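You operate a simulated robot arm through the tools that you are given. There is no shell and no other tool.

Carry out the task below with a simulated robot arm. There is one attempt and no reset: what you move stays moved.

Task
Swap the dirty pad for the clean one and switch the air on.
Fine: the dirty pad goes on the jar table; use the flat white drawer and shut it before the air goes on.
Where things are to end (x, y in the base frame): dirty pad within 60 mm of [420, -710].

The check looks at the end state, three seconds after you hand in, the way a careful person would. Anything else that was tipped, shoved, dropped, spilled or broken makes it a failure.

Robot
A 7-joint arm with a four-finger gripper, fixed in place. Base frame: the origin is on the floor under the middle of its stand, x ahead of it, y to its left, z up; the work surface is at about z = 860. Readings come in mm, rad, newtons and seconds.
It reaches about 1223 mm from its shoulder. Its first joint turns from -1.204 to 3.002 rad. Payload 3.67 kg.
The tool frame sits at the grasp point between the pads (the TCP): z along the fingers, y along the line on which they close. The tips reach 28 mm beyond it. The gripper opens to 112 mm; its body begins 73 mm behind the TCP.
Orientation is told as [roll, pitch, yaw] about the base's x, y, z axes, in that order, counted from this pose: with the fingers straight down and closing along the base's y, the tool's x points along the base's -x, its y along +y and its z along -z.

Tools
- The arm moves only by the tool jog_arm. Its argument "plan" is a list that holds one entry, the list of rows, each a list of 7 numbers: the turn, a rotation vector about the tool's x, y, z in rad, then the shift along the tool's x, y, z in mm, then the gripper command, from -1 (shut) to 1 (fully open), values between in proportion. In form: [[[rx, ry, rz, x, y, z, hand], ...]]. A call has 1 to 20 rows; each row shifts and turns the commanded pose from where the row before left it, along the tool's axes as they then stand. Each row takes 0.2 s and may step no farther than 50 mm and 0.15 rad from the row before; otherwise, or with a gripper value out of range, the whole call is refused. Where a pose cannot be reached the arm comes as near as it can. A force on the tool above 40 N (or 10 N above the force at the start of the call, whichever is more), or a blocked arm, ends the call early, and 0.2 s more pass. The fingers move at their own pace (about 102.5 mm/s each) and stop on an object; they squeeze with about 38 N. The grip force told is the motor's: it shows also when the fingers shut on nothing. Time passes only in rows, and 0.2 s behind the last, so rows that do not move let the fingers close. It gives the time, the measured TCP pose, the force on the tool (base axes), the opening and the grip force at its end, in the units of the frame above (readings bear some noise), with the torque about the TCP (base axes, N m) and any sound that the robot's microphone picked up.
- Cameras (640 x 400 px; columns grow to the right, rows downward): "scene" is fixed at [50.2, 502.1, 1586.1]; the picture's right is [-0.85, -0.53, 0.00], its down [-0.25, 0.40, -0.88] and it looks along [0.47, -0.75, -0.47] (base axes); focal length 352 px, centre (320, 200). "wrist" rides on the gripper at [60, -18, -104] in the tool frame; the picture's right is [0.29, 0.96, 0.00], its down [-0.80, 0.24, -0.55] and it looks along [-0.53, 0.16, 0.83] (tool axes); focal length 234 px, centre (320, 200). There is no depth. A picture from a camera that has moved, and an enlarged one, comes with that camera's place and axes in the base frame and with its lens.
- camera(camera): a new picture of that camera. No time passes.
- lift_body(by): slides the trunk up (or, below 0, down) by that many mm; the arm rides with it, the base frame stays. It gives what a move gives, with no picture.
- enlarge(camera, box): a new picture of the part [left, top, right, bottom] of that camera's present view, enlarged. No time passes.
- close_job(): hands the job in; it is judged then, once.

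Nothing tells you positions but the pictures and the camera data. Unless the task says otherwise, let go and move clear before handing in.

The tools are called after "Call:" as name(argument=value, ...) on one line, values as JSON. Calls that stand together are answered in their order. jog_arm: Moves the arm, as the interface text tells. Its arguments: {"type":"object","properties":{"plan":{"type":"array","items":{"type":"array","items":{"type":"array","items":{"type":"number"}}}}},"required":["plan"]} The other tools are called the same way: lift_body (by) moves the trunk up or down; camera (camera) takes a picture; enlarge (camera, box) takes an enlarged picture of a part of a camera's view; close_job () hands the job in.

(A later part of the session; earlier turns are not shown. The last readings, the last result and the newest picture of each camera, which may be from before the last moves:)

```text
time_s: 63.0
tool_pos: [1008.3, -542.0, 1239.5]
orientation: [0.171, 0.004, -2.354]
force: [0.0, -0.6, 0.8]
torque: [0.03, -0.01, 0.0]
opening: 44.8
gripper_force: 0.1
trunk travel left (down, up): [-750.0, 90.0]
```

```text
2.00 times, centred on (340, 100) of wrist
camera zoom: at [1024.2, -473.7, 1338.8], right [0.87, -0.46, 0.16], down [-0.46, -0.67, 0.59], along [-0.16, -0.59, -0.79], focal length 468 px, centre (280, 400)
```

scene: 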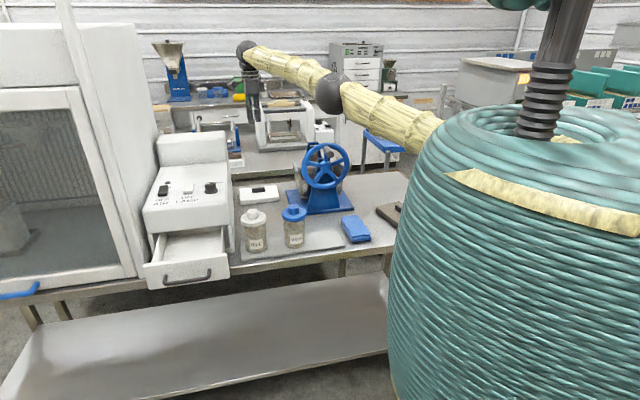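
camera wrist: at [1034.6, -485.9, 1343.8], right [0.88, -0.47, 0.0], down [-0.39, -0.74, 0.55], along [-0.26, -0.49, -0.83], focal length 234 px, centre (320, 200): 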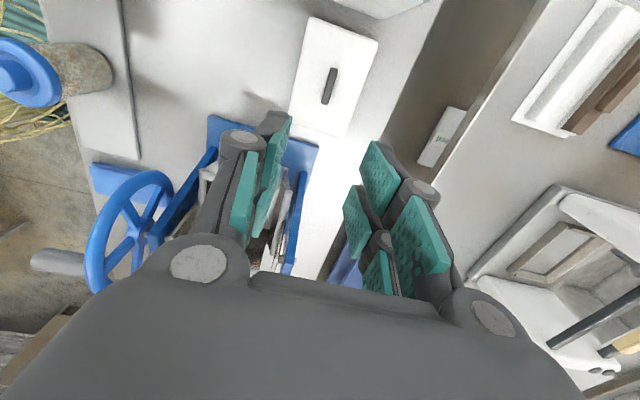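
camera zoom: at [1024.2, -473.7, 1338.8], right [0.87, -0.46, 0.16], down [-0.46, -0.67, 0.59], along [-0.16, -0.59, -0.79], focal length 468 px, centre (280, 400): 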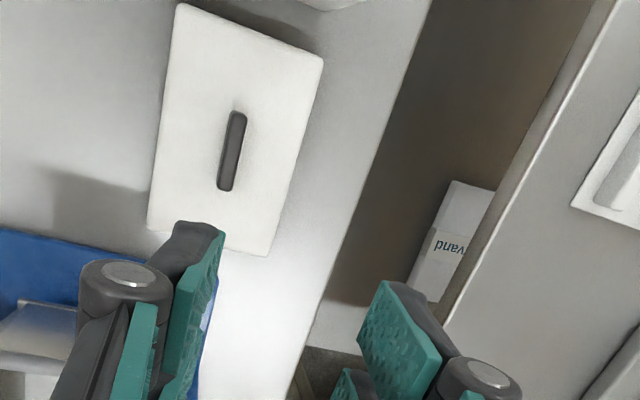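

The tab checks out at (1019, −545) from here too. I'll descend along the vertical to about z = 1000 and check again.

Call:
jog_arm(plan=[[[0, 0, 0, 0.9, -5.75, 39.5, -0.286], [0, 0, 0, 0.9, -5.75, 39.5, -0.286], [0, 0, 0, 0.9, -5.75, 39.5, -0.286], [0, 0, 0, 0.9, -5.75, 39.5, -0.286], [0, 0, 0, 0.9, -5.75, 39.5, -0.286], [0, 0, 0, 0.9, -5.75, 39.5, -0.286], [0, 0, 0, 0, 0, 0, -0.286]]])

Call:
camera(camera="wrist")

Call:
camera(camera="scene")

Call:
enlarge(camera="wrist", box=[220, 0, 460, 200])

```text
time_s: 64.6
tool_pos: [1015.2, -540.9, 1001.6]
orientation: [0.171, -0.001, -2.351]
force: [-0.2, 0.1, -0.6]
torque: [-0.01, 0.01, -0.01]
opening: 39.9
gripper_force: 0.1
trunk travel left (down, up): [-750.0, 90.0]
```

```text
taken
camera wrist: at [1031.2, -472.1, 1100.3], right [0.87, -0.46, 0.16], down [-0.46, -0.67, 0.59], along [-0.16, -0.59, -0.79], focal length 234 px, centre (320, 200)
```

wrist: 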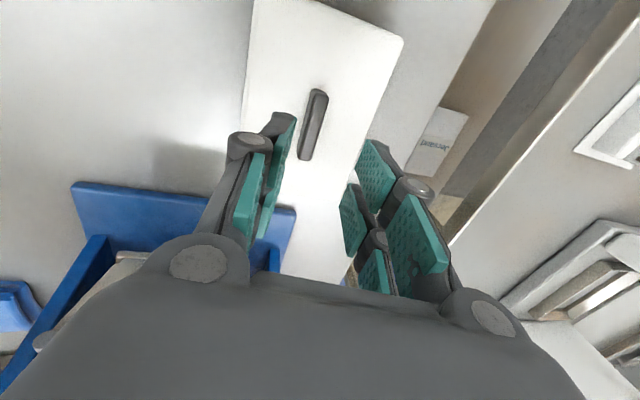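

```text
taken
```

scene: 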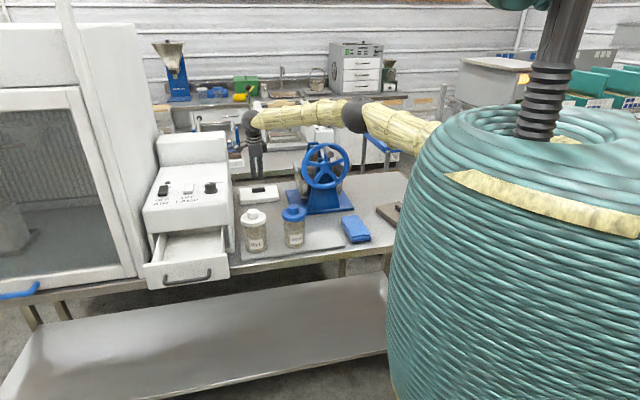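

```text
2.00 times, centred on (340, 100) of wrist
camera zoom: at [1031.2, -472.1, 1100.3], right [0.87, -0.46, 0.16], down [-0.46, -0.67, 0.59], along [-0.16, -0.59, -0.79], focal length 468 px, centre (280, 400)
```

zoom: 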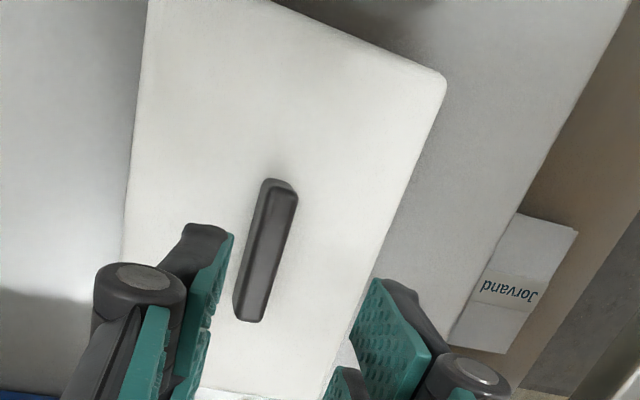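

Tracking well; the tab is about where expected. Down another 50 mm with a small correction and the opening narrowed to 28 mm.

Call:
jog_arm(plan=[[[0, 0, 0, 1.3, -2.8, 25, -0.286], [0, 0, 0, 1.3, -2.8, 24.8, -0.4], [0, 0, 0, 0, 0, 0, -0.5], [0, 0, 0, 0, 0, 0, -0.5]]])

Call:
enlarge(camera="wrist", box=[220, 40, 460, 240])

Call:
enlarge(camera="scene", box=[210, 90, 370, 220])

```text
time_s: 65.6
tool_pos: [1020.1, -539.9, 950.6]
orientation: [0.172, -0.001, -2.351]
force: [-0.1, 0.1, -0.5]
torque: [0.02, 0.0, 0.01]
opening: 27.8
gripper_force: 0.1
trunk travel left (down, up): [-750.0, 90.0]
```

```text
2.00 times, centred on (340, 140) of wrist
camera zoom: at [1036.6, -472.0, 1049.5], right [0.87, -0.46, 0.16], down [-0.46, -0.67, 0.59], along [-0.16, -0.59, -0.79], focal length 468 px, centre (280, 320)
```

zoom: 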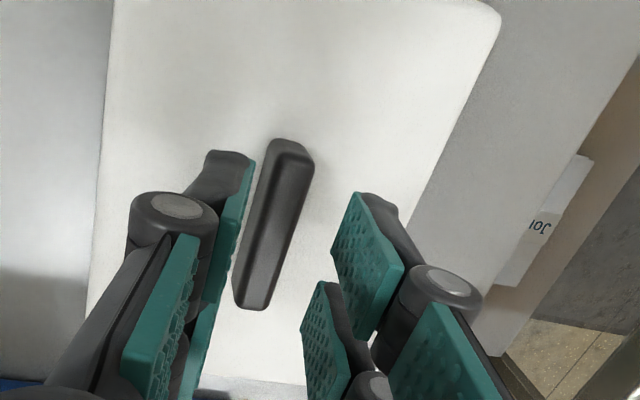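

```text
3.08 times, centred on (290, 155) of scene
camera zoom: at [50.2, 502.1, 1586.1], right [-0.85, -0.53, 0.0], down [-0.25, 0.4, -0.88], along [0.47, -0.75, -0.47], focal length 1083 px, centre (412, 338)
```

zoom: 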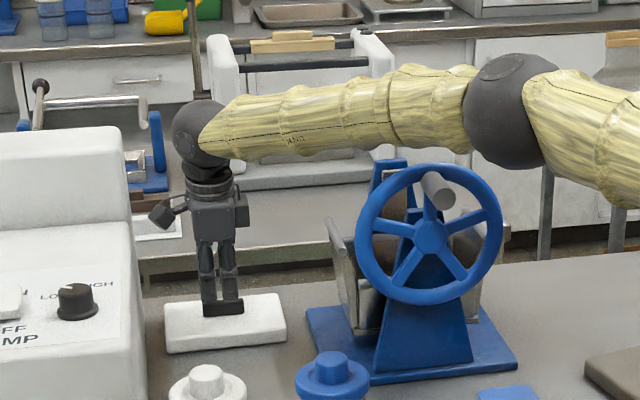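

The tab is centred for a vertical descent. I'll go down to about z = 926 gently and then close.

Call:
jog_arm(plan=[[[0, 0, 0, 0, -1.4, 7.9, -0.5], [0, 0, 0, 0, -1.4, 7.9, -0.5], [0, 0, 0, 0, -0.9, 5.0, -0.5], [0, 0, 0, 0, -0.5, 3.0, -0.5], [0, 0, 0, 0, 0, 0, -0.5]]])

Call:
enlarge(camera="wrist", box=[220, 40, 460, 240])

```text
time_s: 66.8
tool_pos: [1020.6, -540.0, 927.0]
orientation: [0.17, 0.0, -2.352]
force: [0.2, 0.4, 1.3]
torque: [-0.04, 0.0, 0.0]
opening: 27.9
gripper_force: 0.0
trunk travel left (down, up): [-750.0, 90.0]
```

```text
2.00 times, centred on (340, 140) of wrist
camera zoom: at [1036.5, -472.2, 1025.9], right [0.87, -0.46, 0.16], down [-0.46, -0.67, 0.59], along [-0.16, -0.59, -0.79], focal length 468 px, centre (280, 320)
```

zoom: 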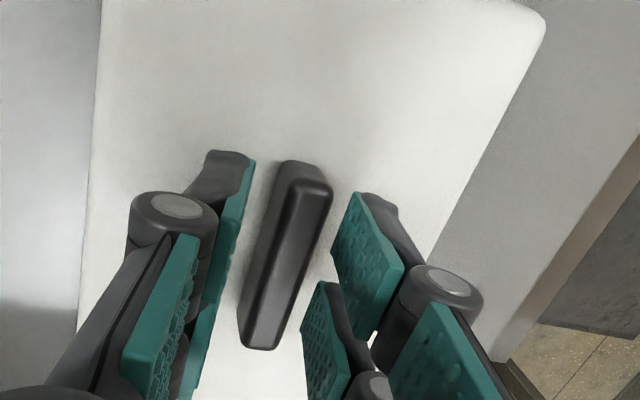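

Centred and no contact yet. Two more millimetres down, then close on the tab.

Call:
jog_arm(plan=[[[0, 0, 0, 0, -0.3, 2.0, -0.6], [0, 0, 0, 0, 0, 0, -0.7], [0, 0, 0, 0, 0, 0, -1], [0, 0, 0, 0, 0, 0, -1], [0, 0, 0, 0, 0, 0, -1]]])

Call:
enlarge(camera="wrist", box=[220, 40, 460, 240])

```text
time_s: 68.0
tool_pos: [1020.6, -541.0, 924.6]
orientation: [0.171, 0.001, -2.353]
force: [0.2, -0.1, 2.5]
torque: [0.06, 0.22, 0.1]
opening: 14.1
gripper_force: 38.5
trunk travel left (down, up): [-750.0, 90.0]
```

```text
2.00 times, centred on (340, 140) of wrist
camera zoom: at [1036.4, -472.1, 1024.2], right [0.87, -0.46, 0.16], down [-0.46, -0.67, 0.59], along [-0.16, -0.59, -0.79], focal length 468 px, centre (280, 320)
```

zoom: 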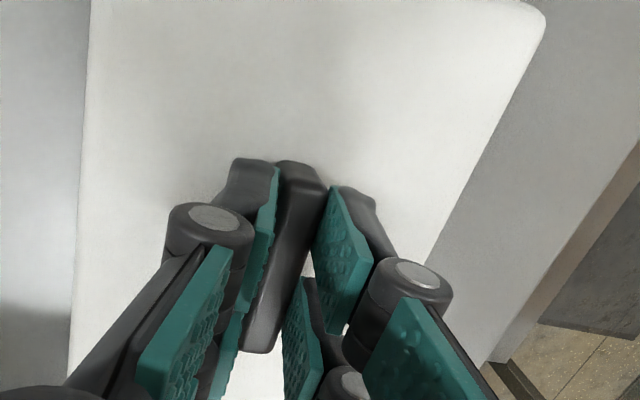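

Gripped (14.1 mm). I'll lift 25 mm and check the slab comes along.

Call:
jog_arm(plan=[[[0, 0, 0, 0, 1.0, -5.9, -1], [0, 0, 0, 0, 1.4, -7.9, -1], [0, 0, 0, 0, 2.0, -11.8, -1], [0, 0, 0, 0, 0, 0, -1]]])

Call:
camera(camera="wrist")

Call:
enlarge(camera="scene", box=[210, 90, 370, 220])

```text
time_s: 69.0
tool_pos: [1020.5, -541.6, 949.6]
orientation: [0.171, 0.001, -2.352]
force: [0.8, 0.1, -0.5]
torque: [0.01, -0.01, 0.0]
opening: 14.2
gripper_force: 37.4
trunk travel left (down, up): [-750.0, 90.0]
```

```text
taken
camera wrist: at [1036.8, -472.9, 1049.1], right [0.87, -0.46, 0.16], down [-0.46, -0.67, 0.59], along [-0.16, -0.59, -0.79], focal length 234 px, centre (320, 200)
```

wrist: 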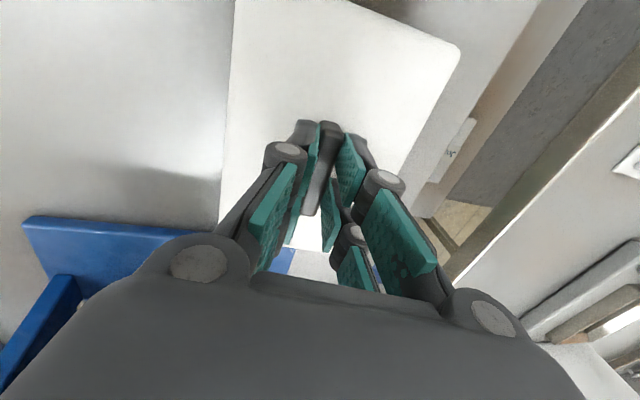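

```text
3.08 times, centred on (290, 155) of scene
camera zoom: at [50.2, 502.1, 1586.1], right [-0.85, -0.53, 0.0], down [-0.25, 0.4, -0.88], along [0.47, -0.75, -0.47], focal length 1083 px, centre (412, 338)
```

zoom: 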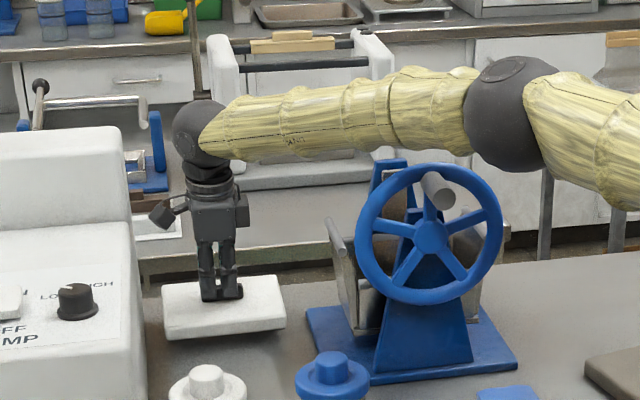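

The clean pad is up and held firmly. I'll raise it well clear, then bring it back toward the drawer side.

Call:
jog_arm(plan=[[[0, 0, 0, 0, 3.4, -20, -1], [0, 0, 0, 0, 6, -35, -1], [0, 0, 0, 0, 6, -35, -1], [0, 0, 0, 0, 6, -35, -1], [0, 0, 0, 0, 6, -35, -1], [0, 0, 0, 0, 6, -35, -1], [0, 0, 0, 0, 6, -35, -1], [0, 0, 0, 0, 5, -30, -1], [0, 0, 0, 0, 0, 0, -1]]])

Call:
camera(camera="scene")

```text
time_s: 71.0
tool_pos: [1021.3, -539.7, 1214.3]
orientation: [0.172, 0.002, -2.353]
force: [0.3, -0.2, -0.7]
torque: [0.0, -0.02, -0.01]
opening: 13.6
gripper_force: 38.0
trunk travel left (down, up): [-750.0, 90.0]
```

```text
taken
```

scene: 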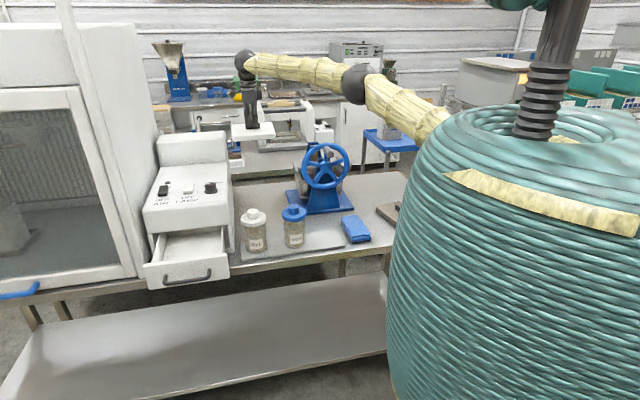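

Clear. I'll back the pad off horizontally toward the front of the bench and straighten the hand.

Call:
jog_arm(plan=[[[0, 0, 0, 0, -15, -12, -1], [0, 0, 0, 0, -30, -16, -1], [0, 0, 0, 0, -33, -16, -1], [0, 0, 0, 0, -33, -10, -1], [0, 0, 0, 0, -33, -6, -1], [0, 0, 0, 0, -33, -6, -1], [0, 0, 0, 0, -20, -3.5, -1], [0.06, 0, 0, 0, 0, 0, -1], [0.06, 0, 0, 0, 0, 0, -1], [0.052, 0, 0, 0, 0, 0, -1], [0, 0, 0, 0, 0, 0, -1]]])

Call:
camera(camera="scene")

Call:
camera(camera="wrist")

```text
time_s: 73.4
tool_pos: [873.6, -394.4, 1248.7]
orientation: [0.0, 0.001, -2.351]
force: [-0.3, -0.4, -1.3]
torque: [0.01, -0.02, -0.01]
opening: 13.8
gripper_force: 38.3
trunk travel left (down, up): [-750.0, 90.0]
```

```text
taken
```

scene: 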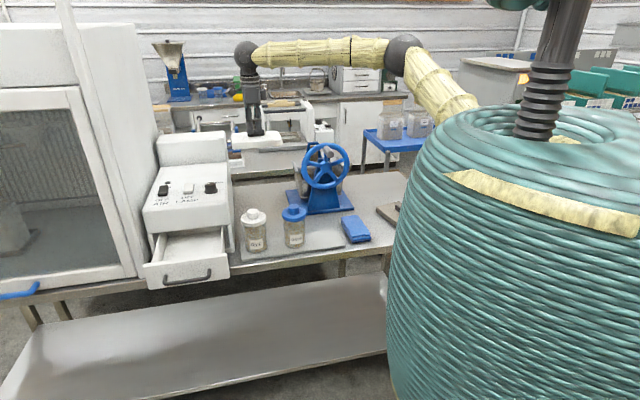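

```text
taken
camera wrist: at [902.8, -339.3, 1352.5], right [0.88, -0.47, 0.0], down [-0.39, -0.74, 0.55], along [-0.26, -0.49, -0.83], focal length 234 px, centre (320, 200)
```

wrist: 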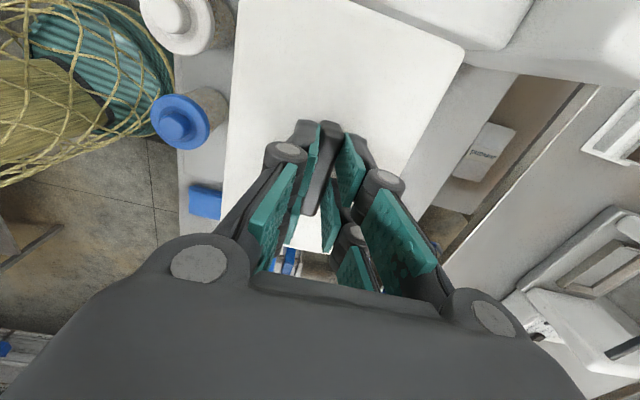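

The pad is level at height 1249. Now straight over to above the open drawer.

Call:
jog_arm(plan=[[[0, 0, 0, 13, -15, 0, -1], [0, 0, 0, 26, -30, 0, -1], [0, 0, 0, 27, -31, 0, -1], [0, 0, 0, 27, -31, 0, -1], [0, 0, 0, 27, -31, 0, -1], [0, 0, 0, 27, -31, 0, -1], [0, 0, 0, 27, -31, 0, -1], [0, 0, 0, 27, -31, 0, -1], [0, 0, 0, 26, -30, 0, -1], [0, 0, 0, 13, -14, 0, -1], [0, 0, 0, 0, 0, 0, -1]]])

Call:
camera(camera="scene")

Call:
camera(camera="wrist")

```text
time_s: 75.8
tool_pos: [847.4, -29.6, 1249.2]
orientation: [0.0, -0.002, -2.354]
force: [0.2, -0.7, -1.4]
torque: [0.02, 0.03, -0.01]
opening: 13.3
gripper_force: 37.7
trunk travel left (down, up): [-750.0, 90.0]
```

```text
taken
```

scene: 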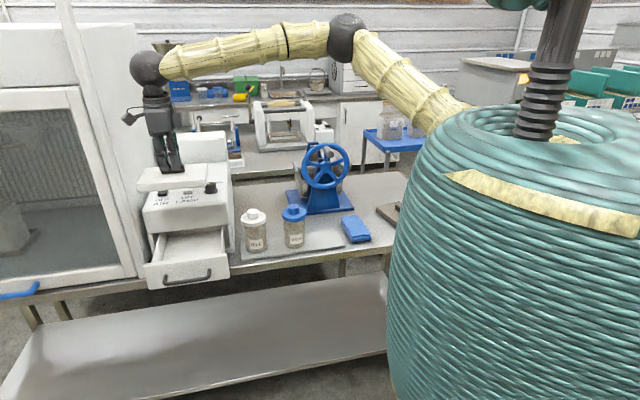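

```text
taken
camera wrist: at [876.0, 25.3, 1353.2], right [0.88, -0.47, 0.0], down [-0.39, -0.74, 0.55], along [-0.26, -0.49, -0.83], focal length 234 px, centre (320, 200)
```

wrist: 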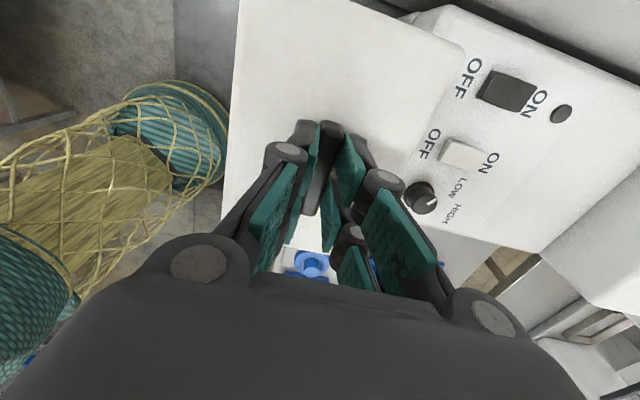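

The hand holds the clean pad above the drawer. I'll check the drawer's present position before descending.

Call:
enlarge(camera="scene", box=[120, 160, 250, 300])

Call:
enlarge(camera="scene", box=[140, 210, 250, 290])

```text
2.86 times, centred on (185, 230) of scene
camera zoom: at [50.2, 502.1, 1586.1], right [-0.85, -0.53, 0.0], down [-0.25, 0.4, -0.88], along [0.47, -0.75, -0.47], focal length 1006 px, centre (706, 114)
```

zoom: 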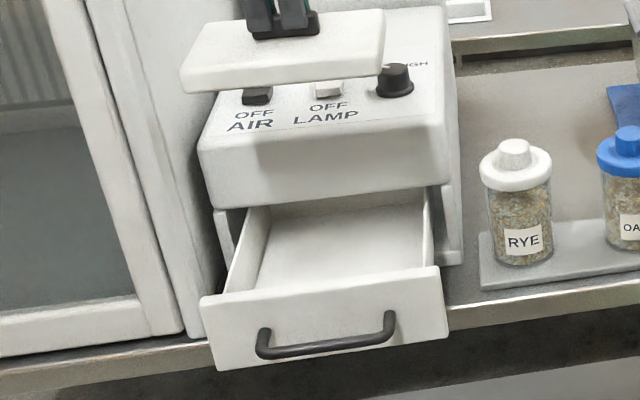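

```text
5.00 times, centred on (195, 250) of scene
camera zoom: at [50.2, 502.1, 1586.1], right [-0.85, -0.53, 0.0], down [-0.25, 0.4, -0.88], along [0.47, -0.75, -0.47], focal length 1760 px, centre (945, -50)
```

zoom: 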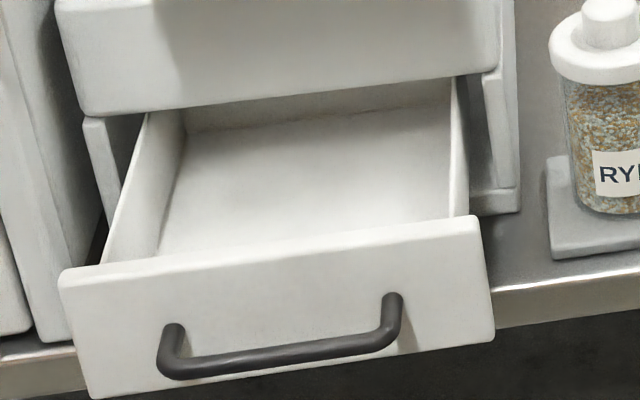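

The drawer is empty and where I left it. I'll align at the same line I took the dirty pad out on and descend to just above the drawer rim.

Call:
jog_arm(plan=[[[0, 0, 0, 0, 13, 0, -1], [0, 0, 0, 0, 0, 30, -1], [0, 0, 0, 0, 0, 40, -1], [0, 0, 0, 0, 0, 40, -1], [0, 0, 0, 0, 0, 40, -1], [0, 0, 0, 0, 0, 30, -1], [0, 0, 0, 0, 0, 0, -1]]])

Call:
camera(camera="wrist")

Call:
enlarge(camera="scene", box=[120, 160, 250, 300])

```text
time_s: 77.4
tool_pos: [857.6, -38.3, 1068.9]
orientation: [0.0, 0.0, -2.352]
force: [0.0, -0.1, -0.8]
torque: [0.01, 0.0, 0.06]
opening: 13.5
gripper_force: 37.5
trunk travel left (down, up): [-750.0, 90.0]
```

```text
taken
camera wrist: at [886.4, 16.9, 1173.2], right [0.88, -0.47, 0.0], down [-0.39, -0.74, 0.55], along [-0.26, -0.49, -0.83], focal length 234 px, centre (320, 200)
```

wrist: 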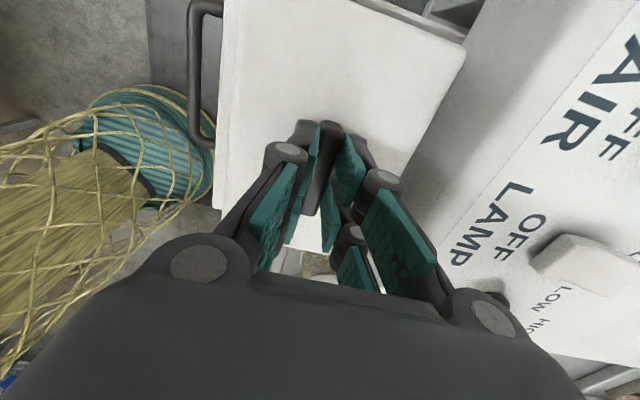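

```text
2.86 times, centred on (185, 230) of scene
camera zoom: at [50.2, 502.1, 1586.1], right [-0.85, -0.53, 0.0], down [-0.25, 0.4, -0.88], along [0.47, -0.75, -0.47], focal length 1006 px, centre (706, 114)
```

zoom: 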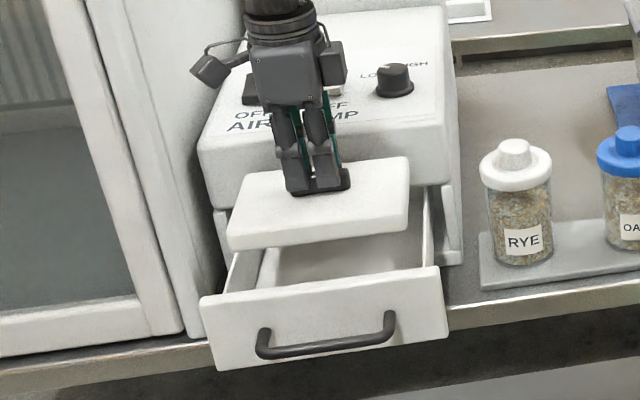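

Aligned with the drawer opening in both directions. Lowering to z ≈ 1000, slower, then checking.

Call:
jog_arm(plan=[[[0, 0, 0, 0, 0, 20, -1], [0, 0, 0, 0, 0, 20, -1], [0, 0, 0, 0, 0, 15, -1], [0, 0, 0, 0, 0, 12, -1], [0, 0, 0, 0, 0, 0, -1]]])

Call:
camera(camera="wrist")

Call:
enlarge(camera="scene", box=[120, 160, 250, 300])

```text
time_s: 78.6
tool_pos: [857.8, -40.2, 1002.8]
orientation: [0.0, 0.0, -2.353]
force: [-0.1, 0.7, -0.3]
torque: [0.0, -0.01, -0.01]
opening: 13.6
gripper_force: 37.6
trunk travel left (down, up): [-750.0, 90.0]
```

```text
taken
camera wrist: at [885.4, 16.3, 1106.5], right [0.88, -0.47, 0.0], down [-0.39, -0.74, 0.55], along [-0.26, -0.49, -0.83], focal length 234 px, centre (320, 200)
```

wrist: 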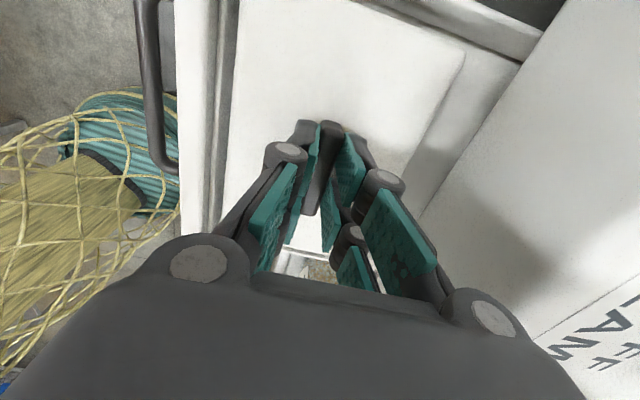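

```text
2.86 times, centred on (185, 230) of scene
camera zoom: at [50.2, 502.1, 1586.1], right [-0.85, -0.53, 0.0], down [-0.25, 0.4, -0.88], along [0.47, -0.75, -0.47], focal length 1006 px, centre (706, 114)
```

zoom: 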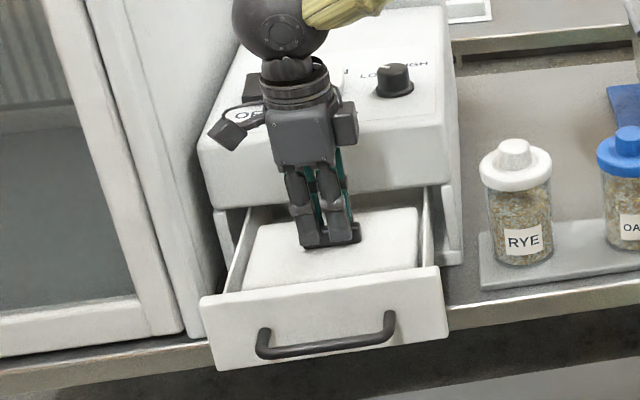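

The pad fits inside with clearance all round. Lowering to the drawer floor.

Call:
jog_arm(plan=[[[0, 0, 0, 0, 2, 18, -1], [0, 0, 0, 0, 2, 14, -1], [0, 0, 0, 0, 0, 10, -1], [0, 0, 0, 0, 0, 5, -1], [0, 0, 0, 0, 0, 0, -1]]])

Call:
enlarge(camera="scene", box=[120, 160, 250, 300])

```text
time_s: 79.8
tool_pos: [858.2, -41.8, 961.0]
orientation: [0.003, 0.006, -2.354]
force: [2.8, 0.9, 38.5]
torque: [-0.13, 0.1, -0.03]
opening: 13.5
gripper_force: 38.3
trunk travel left (down, up): [-750.0, 90.0]
```

```text
2.86 times, centred on (185, 230) of scene
camera zoom: at [50.2, 502.1, 1586.1], right [-0.85, -0.53, 0.0], down [-0.25, 0.4, -0.88], along [0.47, -0.75, -0.47], focal length 1006 px, centre (706, 114)
```

zoom: 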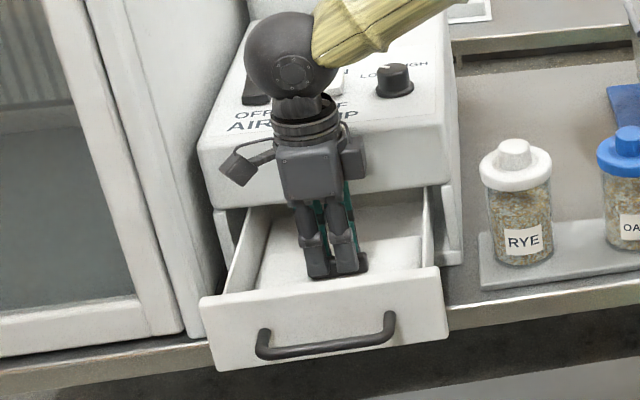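

Contact came about 9 mm early: the pad hangs about 10° off level because I gripped it with a tilted hand. I'll raise slightly, put the same tilt back in, and lower again so it lies flat.

Call:
jog_arm(plan=[[[0, 0, 0, 0, 0, -10, -1], [-0.06, 0, 0, 0, 0, 0, -1], [-0.06, 0, 0, 0, 0, 0, -1], [-0.051, 0, 0, 0, 0, 0, -1], [0, 0, 0, 0, -0.7, 4, -1], [0, 0, 0, 0, -0.7, 4, -1], [0, 0, 0, 0, 0, 0, -1]]])

Call:
camera(camera="wrist")

Call:
enlarge(camera="scene", box=[120, 160, 250, 300])

```text
time_s: 81.4
tool_pos: [859.1, -43.3, 959.1]
orientation: [0.173, 0.001, -2.351]
force: [-0.3, -0.7, 21.5]
torque: [-0.41, 0.72, 0.25]
opening: 14.6
gripper_force: 38.1
trunk travel left (down, up): [-750.0, 90.0]
```

```text
taken
camera wrist: at [874.6, 25.8, 1058.7], right [0.87, -0.46, 0.16], down [-0.46, -0.67, 0.59], along [-0.16, -0.59, -0.79], focal length 234 px, centre (320, 200)
```

wrist: 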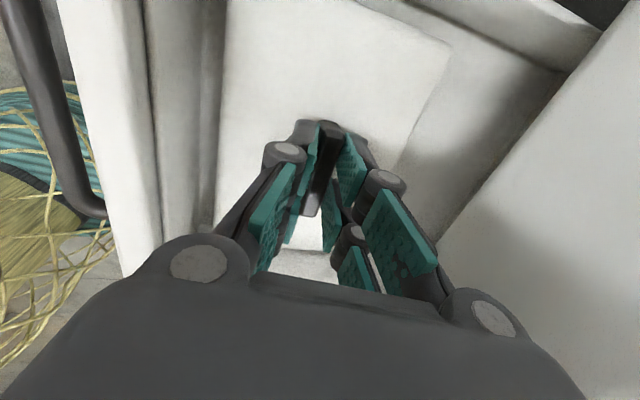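

```text
2.86 times, centred on (185, 230) of scene
camera zoom: at [50.2, 502.1, 1586.1], right [-0.85, -0.53, 0.0], down [-0.25, 0.4, -0.88], along [0.47, -0.75, -0.47], focal length 1006 px, centre (706, 114)
```

zoom: 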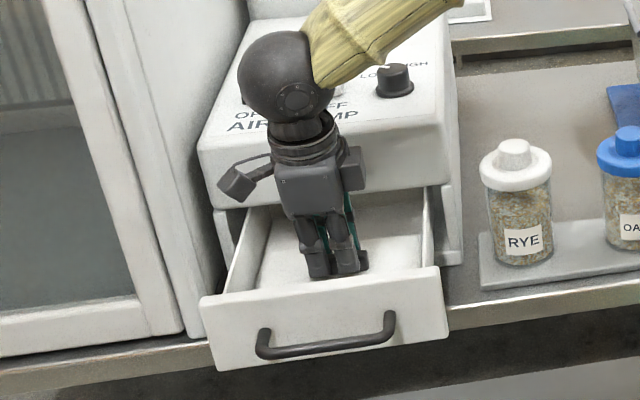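

Still early contact at z ≈ 959 with the tilt. I'll look closely at how the tab sits in the fingers and how the pad lies.

Call:
enlarge(camera="wrist", box=[220, 40, 460, 240])

Call:
enlarge(camera="scene", box=[155, 205, 245, 275])

Call:
enlarge(camera="wrist", box=[180, 0, 620, 280])

```text
2.00 times, centred on (340, 140) of wrist
camera zoom: at [874.6, 25.8, 1058.7], right [0.87, -0.46, 0.16], down [-0.46, -0.67, 0.59], along [-0.16, -0.59, -0.79], focal length 468 px, centre (280, 320)
```

zoom: 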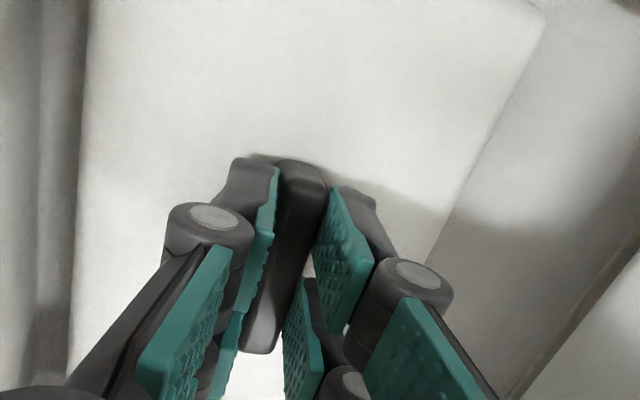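

```text
5.71 times, centred on (200, 240) of scene
camera zoom: at [50.2, 502.1, 1586.1], right [-0.85, -0.53, 0.0], down [-0.25, 0.4, -0.88], along [0.47, -0.75, -0.47], focal length 2011 px, centre (1006, -29)
```

zoom: 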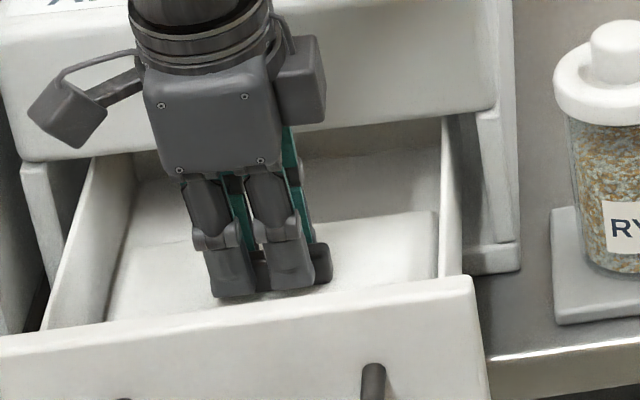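

```text
1.43 times, centred on (400, 140) of wrist
camera zoom: at [874.6, 25.8, 1058.7], right [0.87, -0.46, 0.16], down [-0.46, -0.67, 0.59], along [-0.16, -0.59, -0.79], focal length 334 px, centre (206, 286)
```

zoom: 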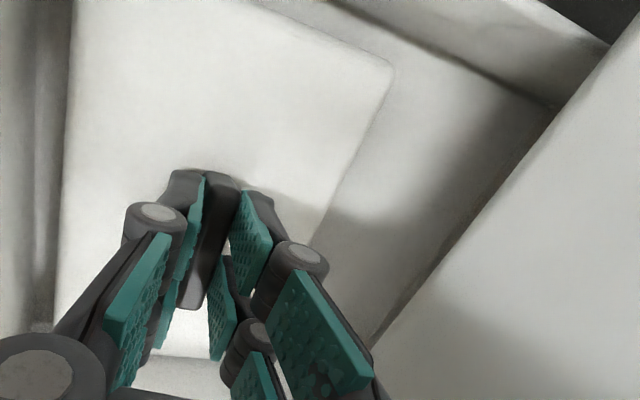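

The tab sits in the fingers exactly as when I gripped it, so with the tilt restored the pad is flat on the drawer floor. I'll ease the load and release.

Call:
jog_arm(plan=[[[0, 0, 0, 0, 0.3, -1.5, -1], [0, 0, 0, 0, 0, 0, -1], [0, 0, 0, 0, 0, 0, -0.6], [0, 0, 0, 0, 0, 0, -0.45], [0, 0, 0, 0, 0, 0, -0.35], [0, 0, 0, 0, 0, 0, -0.35]]])

Call:
enlarge(camera="wrist", box=[220, 40, 460, 240])

```text
time_s: 82.8
tool_pos: [859.7, -43.1, 958.5]
orientation: [0.17, 0.0, -2.352]
force: [-0.4, 0.5, 0.4]
torque: [-0.01, -0.04, 0.0]
opening: 36.4
gripper_force: 0.1
trunk travel left (down, up): [-750.0, 90.0]
```

```text
2.00 times, centred on (340, 140) of wrist
camera zoom: at [875.6, 25.5, 1057.8], right [0.87, -0.46, 0.16], down [-0.46, -0.67, 0.59], along [-0.16, -0.59, -0.79], focal length 468 px, centre (280, 320)
```

zoom: 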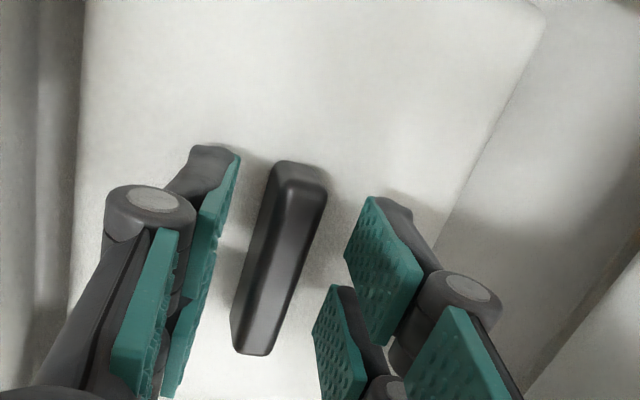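

Released; the pad stayed put. I'll rise straight up, straighten, and look at the drawer.

Call:
jog_arm(plan=[[[0, 0, 0, 0, 2, -12, -0.35], [0, 0, 0, 0, 4, -25, -0.35], [0, 0, 0, 0, 6, -38, -0.35], [0, 0, 0, 0, 6, -40, -0.35], [0, 0, 0, 0, 6, -40, -0.35], [0, 0, 0, 0, 6, -40, -0.35], [0, 0, 0, 0, 6, -40, -0.35], [0.06, 0, 0, 0, 0, 0, -0.35], [0.06, 0, 0, 0, 0, 0, -0.35], [0.051, 0, 0, 0, 0, 0, -0.35], [0, 0, 0, 0, 0, 0, -0.35]]])

Call:
camera(camera="wrist")

Call:
enlarge(camera="scene", box=[140, 200, 250, 290])

Call:
camera(camera="scene")

```text
time_s: 85.2
tool_pos: [858.3, -38.4, 1197.9]
orientation: [0.0, 0.001, -2.353]
force: [-0.7, -0.2, -0.2]
torque: [0.03, 0.0, 0.0]
opening: 36.6
gripper_force: 0.1
trunk travel left (down, up): [-750.0, 90.0]
```

```text
taken
camera wrist: at [885.4, 16.2, 1300.5], right [0.88, -0.47, 0.0], down [-0.39, -0.74, 0.55], along [-0.26, -0.49, -0.83], focal length 234 px, centre (320, 200)
```

wrist: 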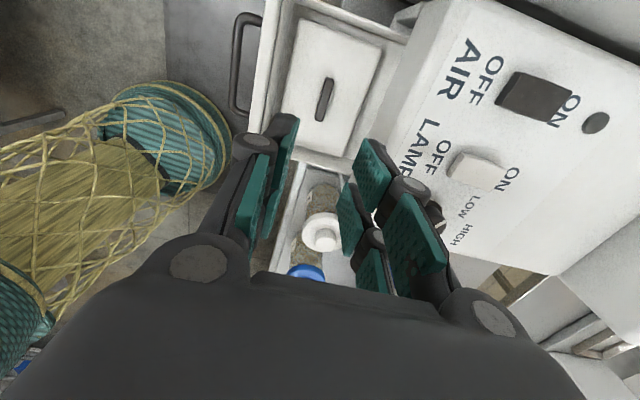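

```text
4.44 times, centred on (195, 245) of scene
camera zoom: at [50.2, 502.1, 1586.1], right [-0.85, -0.53, 0.0], down [-0.25, 0.4, -0.88], along [0.47, -0.75, -0.47], focal length 1564 px, centre (876, 0)
```

zoom: 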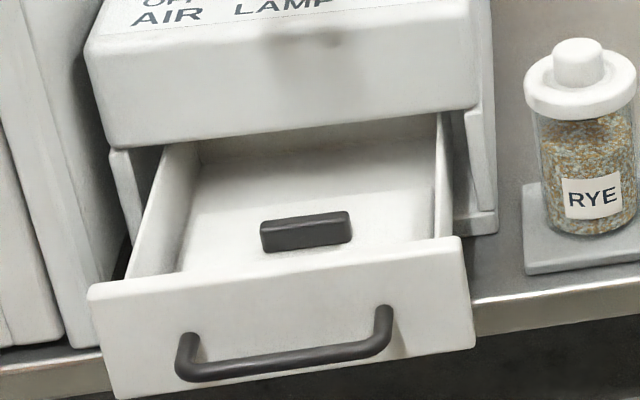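

```text
taken
```

scene: 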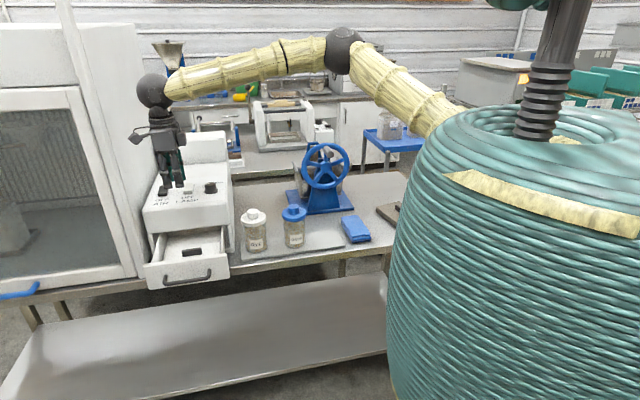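

The clean pad lies flat in the drawer. Next I'll go in front of the drawer, tilt the hand 45° toward the face as before, and re-grip the handle to push it shut.

Call:
jog_arm(plan=[[[0, 0, 0, 1, -30, 0, -0.286], [0, 0, 0, 1, -42, 0, -0.286], [0, 0, 0, 1, -42, 0, -0.286], [0, 0, 0, 1, -42, 0, -0.286], [0, 0, 0, 1, -40, 0, -0.286], [-0.13, 0, 0, 0, 0, 0, -0.286], [-0.13, 0, 0, 0, 0, 0, -0.286], [-0.13, 0, 0, 0, 0, 0, -0.286], [-0.13, 0, 0, 0, 0, 0, -0.286], [-0.13, 0, 0, 0, 0, 0, -0.286], [-0.135, 0, 0, 0, 0, 0, -0.286], [0, 0, 0, 0, 0, 0, -0.286]]])

Call:
camera(camera="wrist")

Call:
camera(camera="scene")

```text
time_s: 87.8
tool_pos: [721.4, 100.9, 1197.0]
orientation: [0.785, -0.001, -2.352]
force: [0.7, -0.1, 0.3]
torque: [-0.01, 0.03, 0.01]
opening: 40.0
gripper_force: 0.1
trunk travel left (down, up): [-750.0, 90.0]
```

```text
taken
camera wrist: at [701.6, 204.7, 1257.1], right [0.68, -0.27, 0.68], down [-0.72, -0.41, 0.56], along [0.12, -0.87, -0.48], focal length 234 px, centre (320, 200)
```

wrist: 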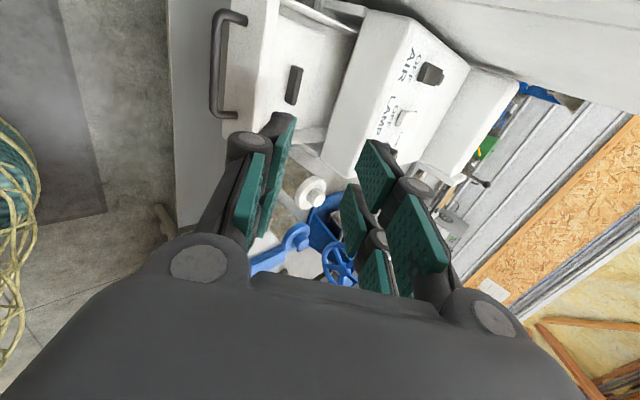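

```text
taken
```

scene: 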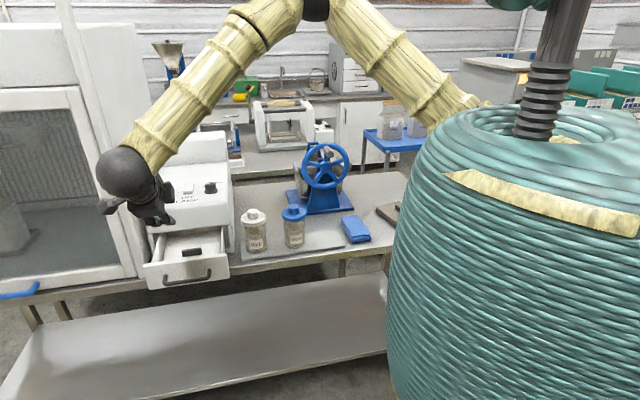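

The tilted pose is reachable. I'll measure the handle's current place from here.

Call:
enlarge(camera="wrist", box=[190, 0, 310, 130])

Call:
enlarge(camera="scene", box=[140, 220, 250, 300])

```text
3.08 times, centred on (250, 65) of wrist
camera zoom: at [701.6, 204.7, 1257.1], right [0.68, -0.27, 0.68], down [-0.72, -0.41, 0.56], along [0.12, -0.87, -0.48], focal length 720 px, centre (535, 615)
```

zoom: 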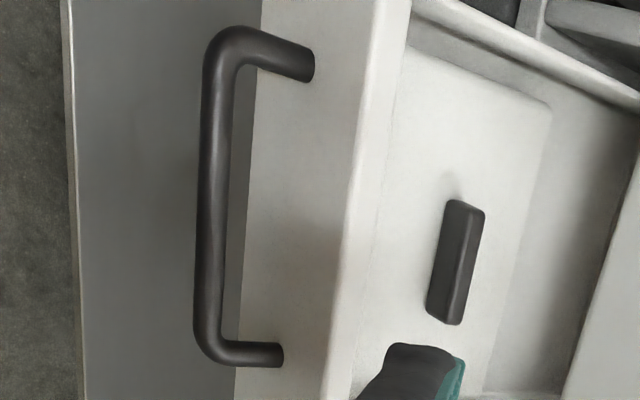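

```text
5.00 times, centred on (195, 260) of scene
camera zoom: at [50.2, 502.1, 1586.1], right [-0.85, -0.53, 0.0], down [-0.25, 0.4, -0.88], along [0.47, -0.75, -0.47], focal length 1760 px, centre (945, -100)
```

zoom: 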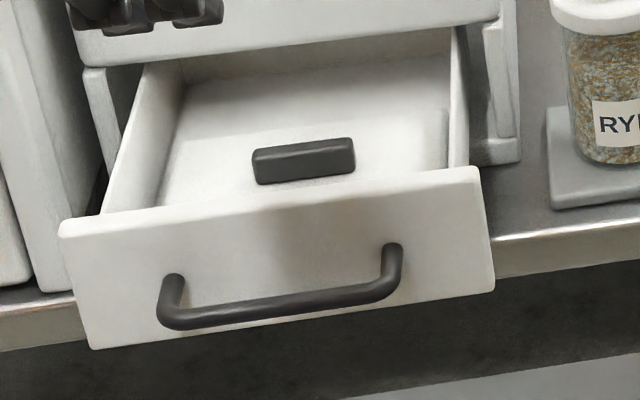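

Handle middle now at about (776, 45, 919). I'll descend to the same pre-grasp relation as before.

Call:
jog_arm(plan=[[[0, 0, 0, 0, -30.4, 32.4, -0.286], [0, 0, 0, 0, -30.4, 32.4, -0.286], [0, 0, 0, 0, -30.4, 32.4, -0.286], [0, 0, 0, -0.4, -30.4, 32.4, -0.286], [0, 0, 0, -0.4, -30.4, 32.4, -0.286], [0, 0, 0, 0, 0, 0, -0.286]]])

Call:
camera(camera="wrist")

Call:
enlarge(camera="wrist", box=[180, 0, 440, 210])

Call:
camera(camera="scene")

```text
time_s: 89.2
tool_pos: [724.6, 95.3, 974.4]
orientation: [0.784, 0.0, -2.355]
force: [0.2, -1.2, 0.9]
torque: [-0.02, 0.0, 0.07]
opening: 39.9
gripper_force: 0.1
trunk travel left (down, up): [-750.0, 90.0]
```

```text
taken
camera wrist: at [704.6, 199.5, 1035.0], right [0.68, -0.27, 0.68], down [-0.72, -0.41, 0.56], along [0.12, -0.87, -0.48], focal length 234 px, centre (320, 200)
```

wrist: 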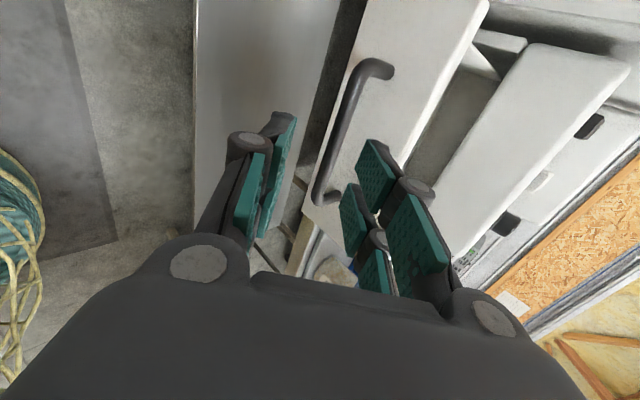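

```text
1.90 times, centred on (310, 105) of wrist
camera zoom: at [704.6, 199.5, 1035.0], right [0.68, -0.27, 0.68], down [-0.72, -0.41, 0.56], along [0.12, -0.87, -0.48], focal length 446 px, centre (339, 381)
```

zoom: 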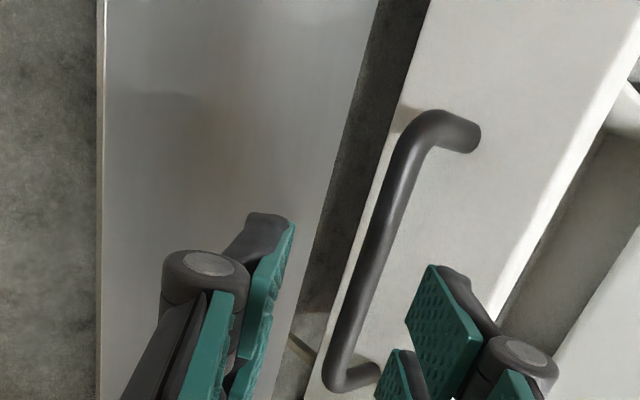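

```text
taken
```

scene: 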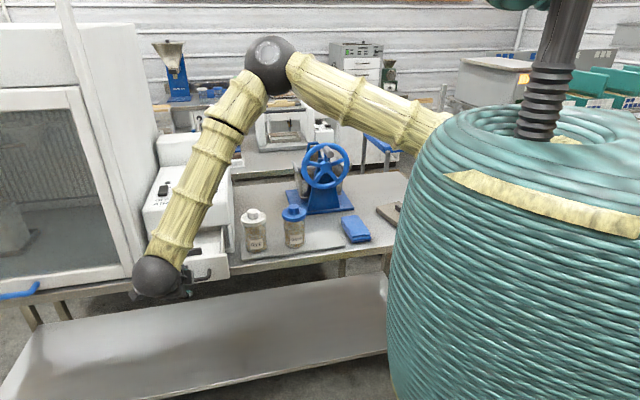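

The bar is about 5 mm closer to the inner fingers than wanted, so I'll correct that and advance partway.

Call:
jog_arm(plan=[[[0, 0, 0, -5, 5, 10, -0.286], [0, 0, 0, 0, 0, 20, -0.286], [0, 0, 0, 0, 0, 20, -0.286], [0, 0, 0, 0, 0, 0, -0.286]]])

Call:
enlarge(camera="wrist", box=[180, 0, 440, 210])

```text
time_s: 90.2
tool_pos: [749.6, 65.0, 943.5]
orientation: [0.785, 0.0, -2.353]
force: [-0.4, 0.6, -0.2]
torque: [0.03, 0.01, -0.04]
opening: 40.2
gripper_force: 0.0
trunk travel left (down, up): [-750.0, 90.0]
```

```text
1.90 times, centred on (310, 105) of wrist
camera zoom: at [728.8, 169.5, 1003.8], right [0.68, -0.27, 0.68], down [-0.72, -0.41, 0.56], along [0.12, -0.87, -0.48], focal length 446 px, centre (339, 381)
```

zoom: 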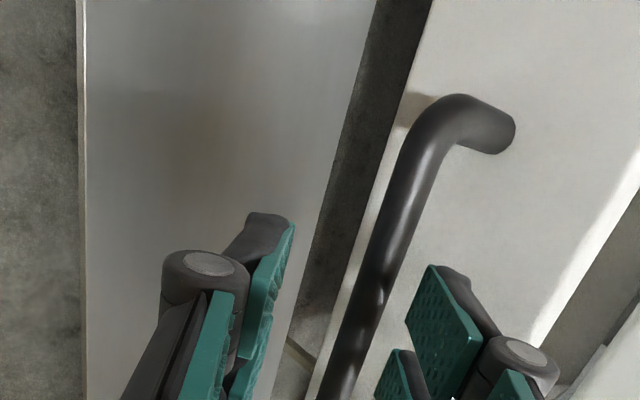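

Now the bar is at the right offset (about 9.5 mm off centre, 4 mm from the inner pad). Advancing the last 21 mm, then closing with re-centring.

Call:
jog_arm(plan=[[[0, 0, 0, 0, 0, 6, -0.286], [0, 0, 0, 0, 0, 6, -0.286], [0, 0, 0, 0, 0, 5, -0.286], [0, 0, 0, 0, 0, 4, -0.286], [0, 0, 0, 0, 0, 0, -0.286]]])

Call:
enlarge(camera="wrist", box=[180, 0, 440, 210])

```text
time_s: 91.4
tool_pos: [760.1, 56.1, 928.6]
orientation: [0.785, 0.001, -2.354]
force: [0.1, 0.0, 0.2]
torque: [-0.03, -0.01, 0.02]
opening: 40.0
gripper_force: 0.1
trunk travel left (down, up): [-750.0, 90.0]
```

```text
1.90 times, centred on (310, 105) of wrist
camera zoom: at [739.8, 159.3, 988.6], right [0.68, -0.27, 0.68], down [-0.72, -0.41, 0.56], along [0.12, -0.87, -0.48], focal length 446 px, centre (339, 381)
```

zoom: 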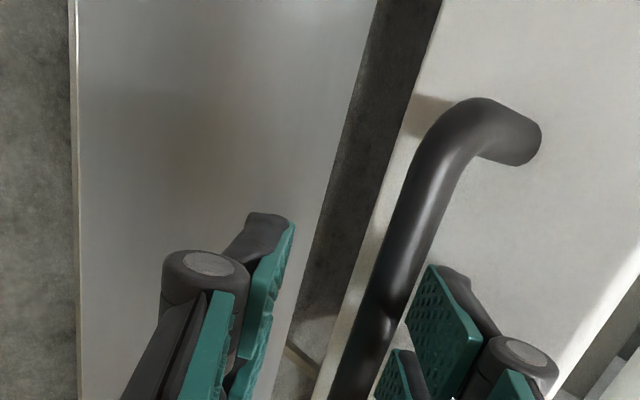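

No contact, and the bar is inside the fingers. Closing now.

Call:
jog_arm(plan=[[[0, 0, 0, 0, 4, 0, -0.393], [0, 0, 0, 0, 4, 0, -0.536], [0, 0, 0, 0, 1.5, 0, -0.679], [0, 0, 0, 0, 0, 0, -1], [0, 0, 0, 0, 0, 0, -1], [0, 0, 0, 0, 0, 0, -1]]])

Call:
camera(camera="wrist")

```text
time_s: 92.8
tool_pos: [764.0, 51.6, 935.6]
orientation: [0.786, 0.001, -2.351]
force: [-1.5, -1.0, -7.1]
torque: [0.58, -0.48, -0.19]
opening: 11.3
gripper_force: 44.4
trunk travel left (down, up): [-750.0, 90.0]
```

```text
taken
camera wrist: at [744.6, 154.6, 994.8], right [0.68, -0.27, 0.68], down [-0.72, -0.41, 0.56], along [0.12, -0.87, -0.48], focal length 234 px, centre (320, 200)
```

wrist: 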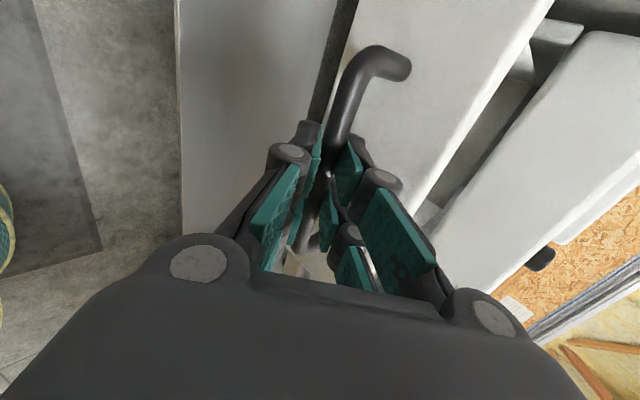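

The handle is gripped. I'll push the drawer in smoothly, slowing near the end.

Call:
jog_arm(plan=[[[0, 0, 0, 0, 4, 5, -1], [0, 0, 0, 0, 8, 8, -1], [0, 0, 0, 0, 12, 12, -1], [0, 0, 0, 0, 12, 12, -1], [0, 0, 0, 0, 12, 12, -1], [0, 0, 0, 0, 12, 12, -1], [0, 0, 0, 0, 12, 12, -1], [0, 0, 0, 0, 12, 12, -1], [0, 0, 0, 0, 8, 8, -1], [0, 0, 0, 0, 5, 5, -1], [0, 0, 0, 0, 0, 0, -1]]])

Call:
camera(camera="wrist")

Call:
camera(camera="scene")

```text
time_s: 95.2
tool_pos: [862.5, -46.3, 934.3]
orientation: [0.785, 0.003, -2.352]
force: [-1.5, -2.9, 1.3]
torque: [0.03, -0.11, -0.51]
opening: 11.2
gripper_force: 45.2
trunk travel left (down, up): [-750.0, 90.0]
```

```text
taken
camera wrist: at [842.1, 57.0, 994.8], right [0.68, -0.27, 0.68], down [-0.72, -0.41, 0.56], along [0.12, -0.87, -0.48], focal length 234 px, centre (320, 200)
```

wrist: 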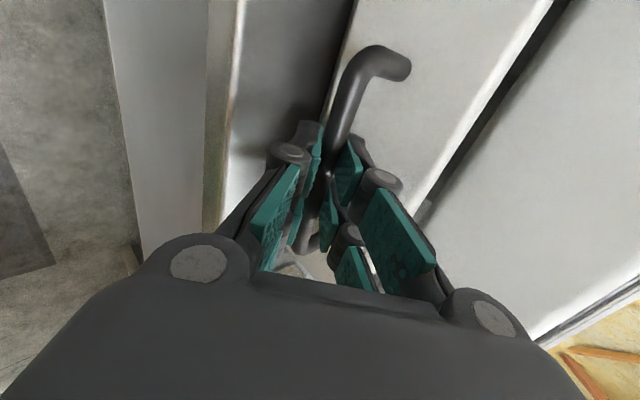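

```text
taken
```

scene: 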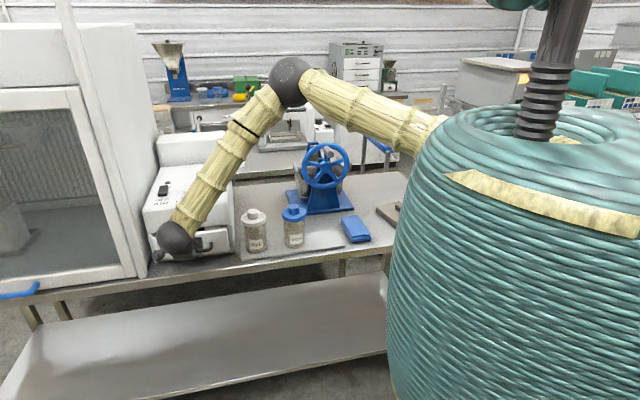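

About 18 mm remain. Pushing slowly in small steps until it seats.

Call:
jog_arm(plan=[[[0, 0, 0, 0, 3.5, 3.5, -1], [0, 0, 0, 0, 3.5, 3.5, -1], [0, 0, 0, 0, 2.5, 2.5, -1], [0, 0, 0, 0, 2, 2, -1], [0, 0, 0, 0, 0, 0, -1]]])

Call:
enlarge(camera="wrist", box=[300, 0, 600, 250])

```text
time_s: 96.4
tool_pos: [873.9, -57.8, 934.3]
orientation: [0.783, 0.001, -2.35]
force: [-4.6, -3.1, -0.5]
torque: [0.64, -0.64, 0.17]
opening: 11.4
gripper_force: 45.0
trunk travel left (down, up): [-750.0, 90.0]
```

```text
1.60 times, centred on (450, 125) of wrist
camera zoom: at [853.3, 45.9, 994.8], right [0.68, -0.27, 0.68], down [-0.72, -0.41, 0.56], along [0.12, -0.87, -0.48], focal length 375 px, centre (112, 320)
```

zoom: 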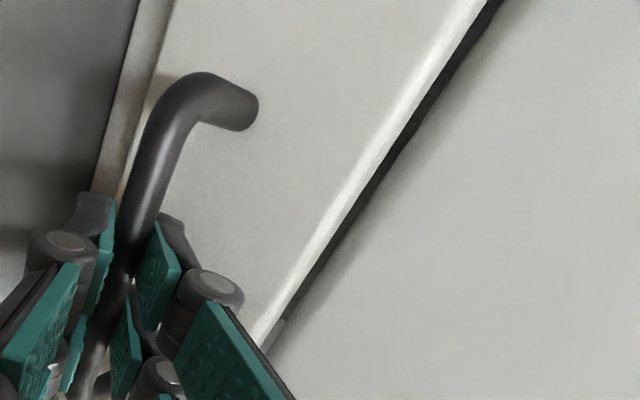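

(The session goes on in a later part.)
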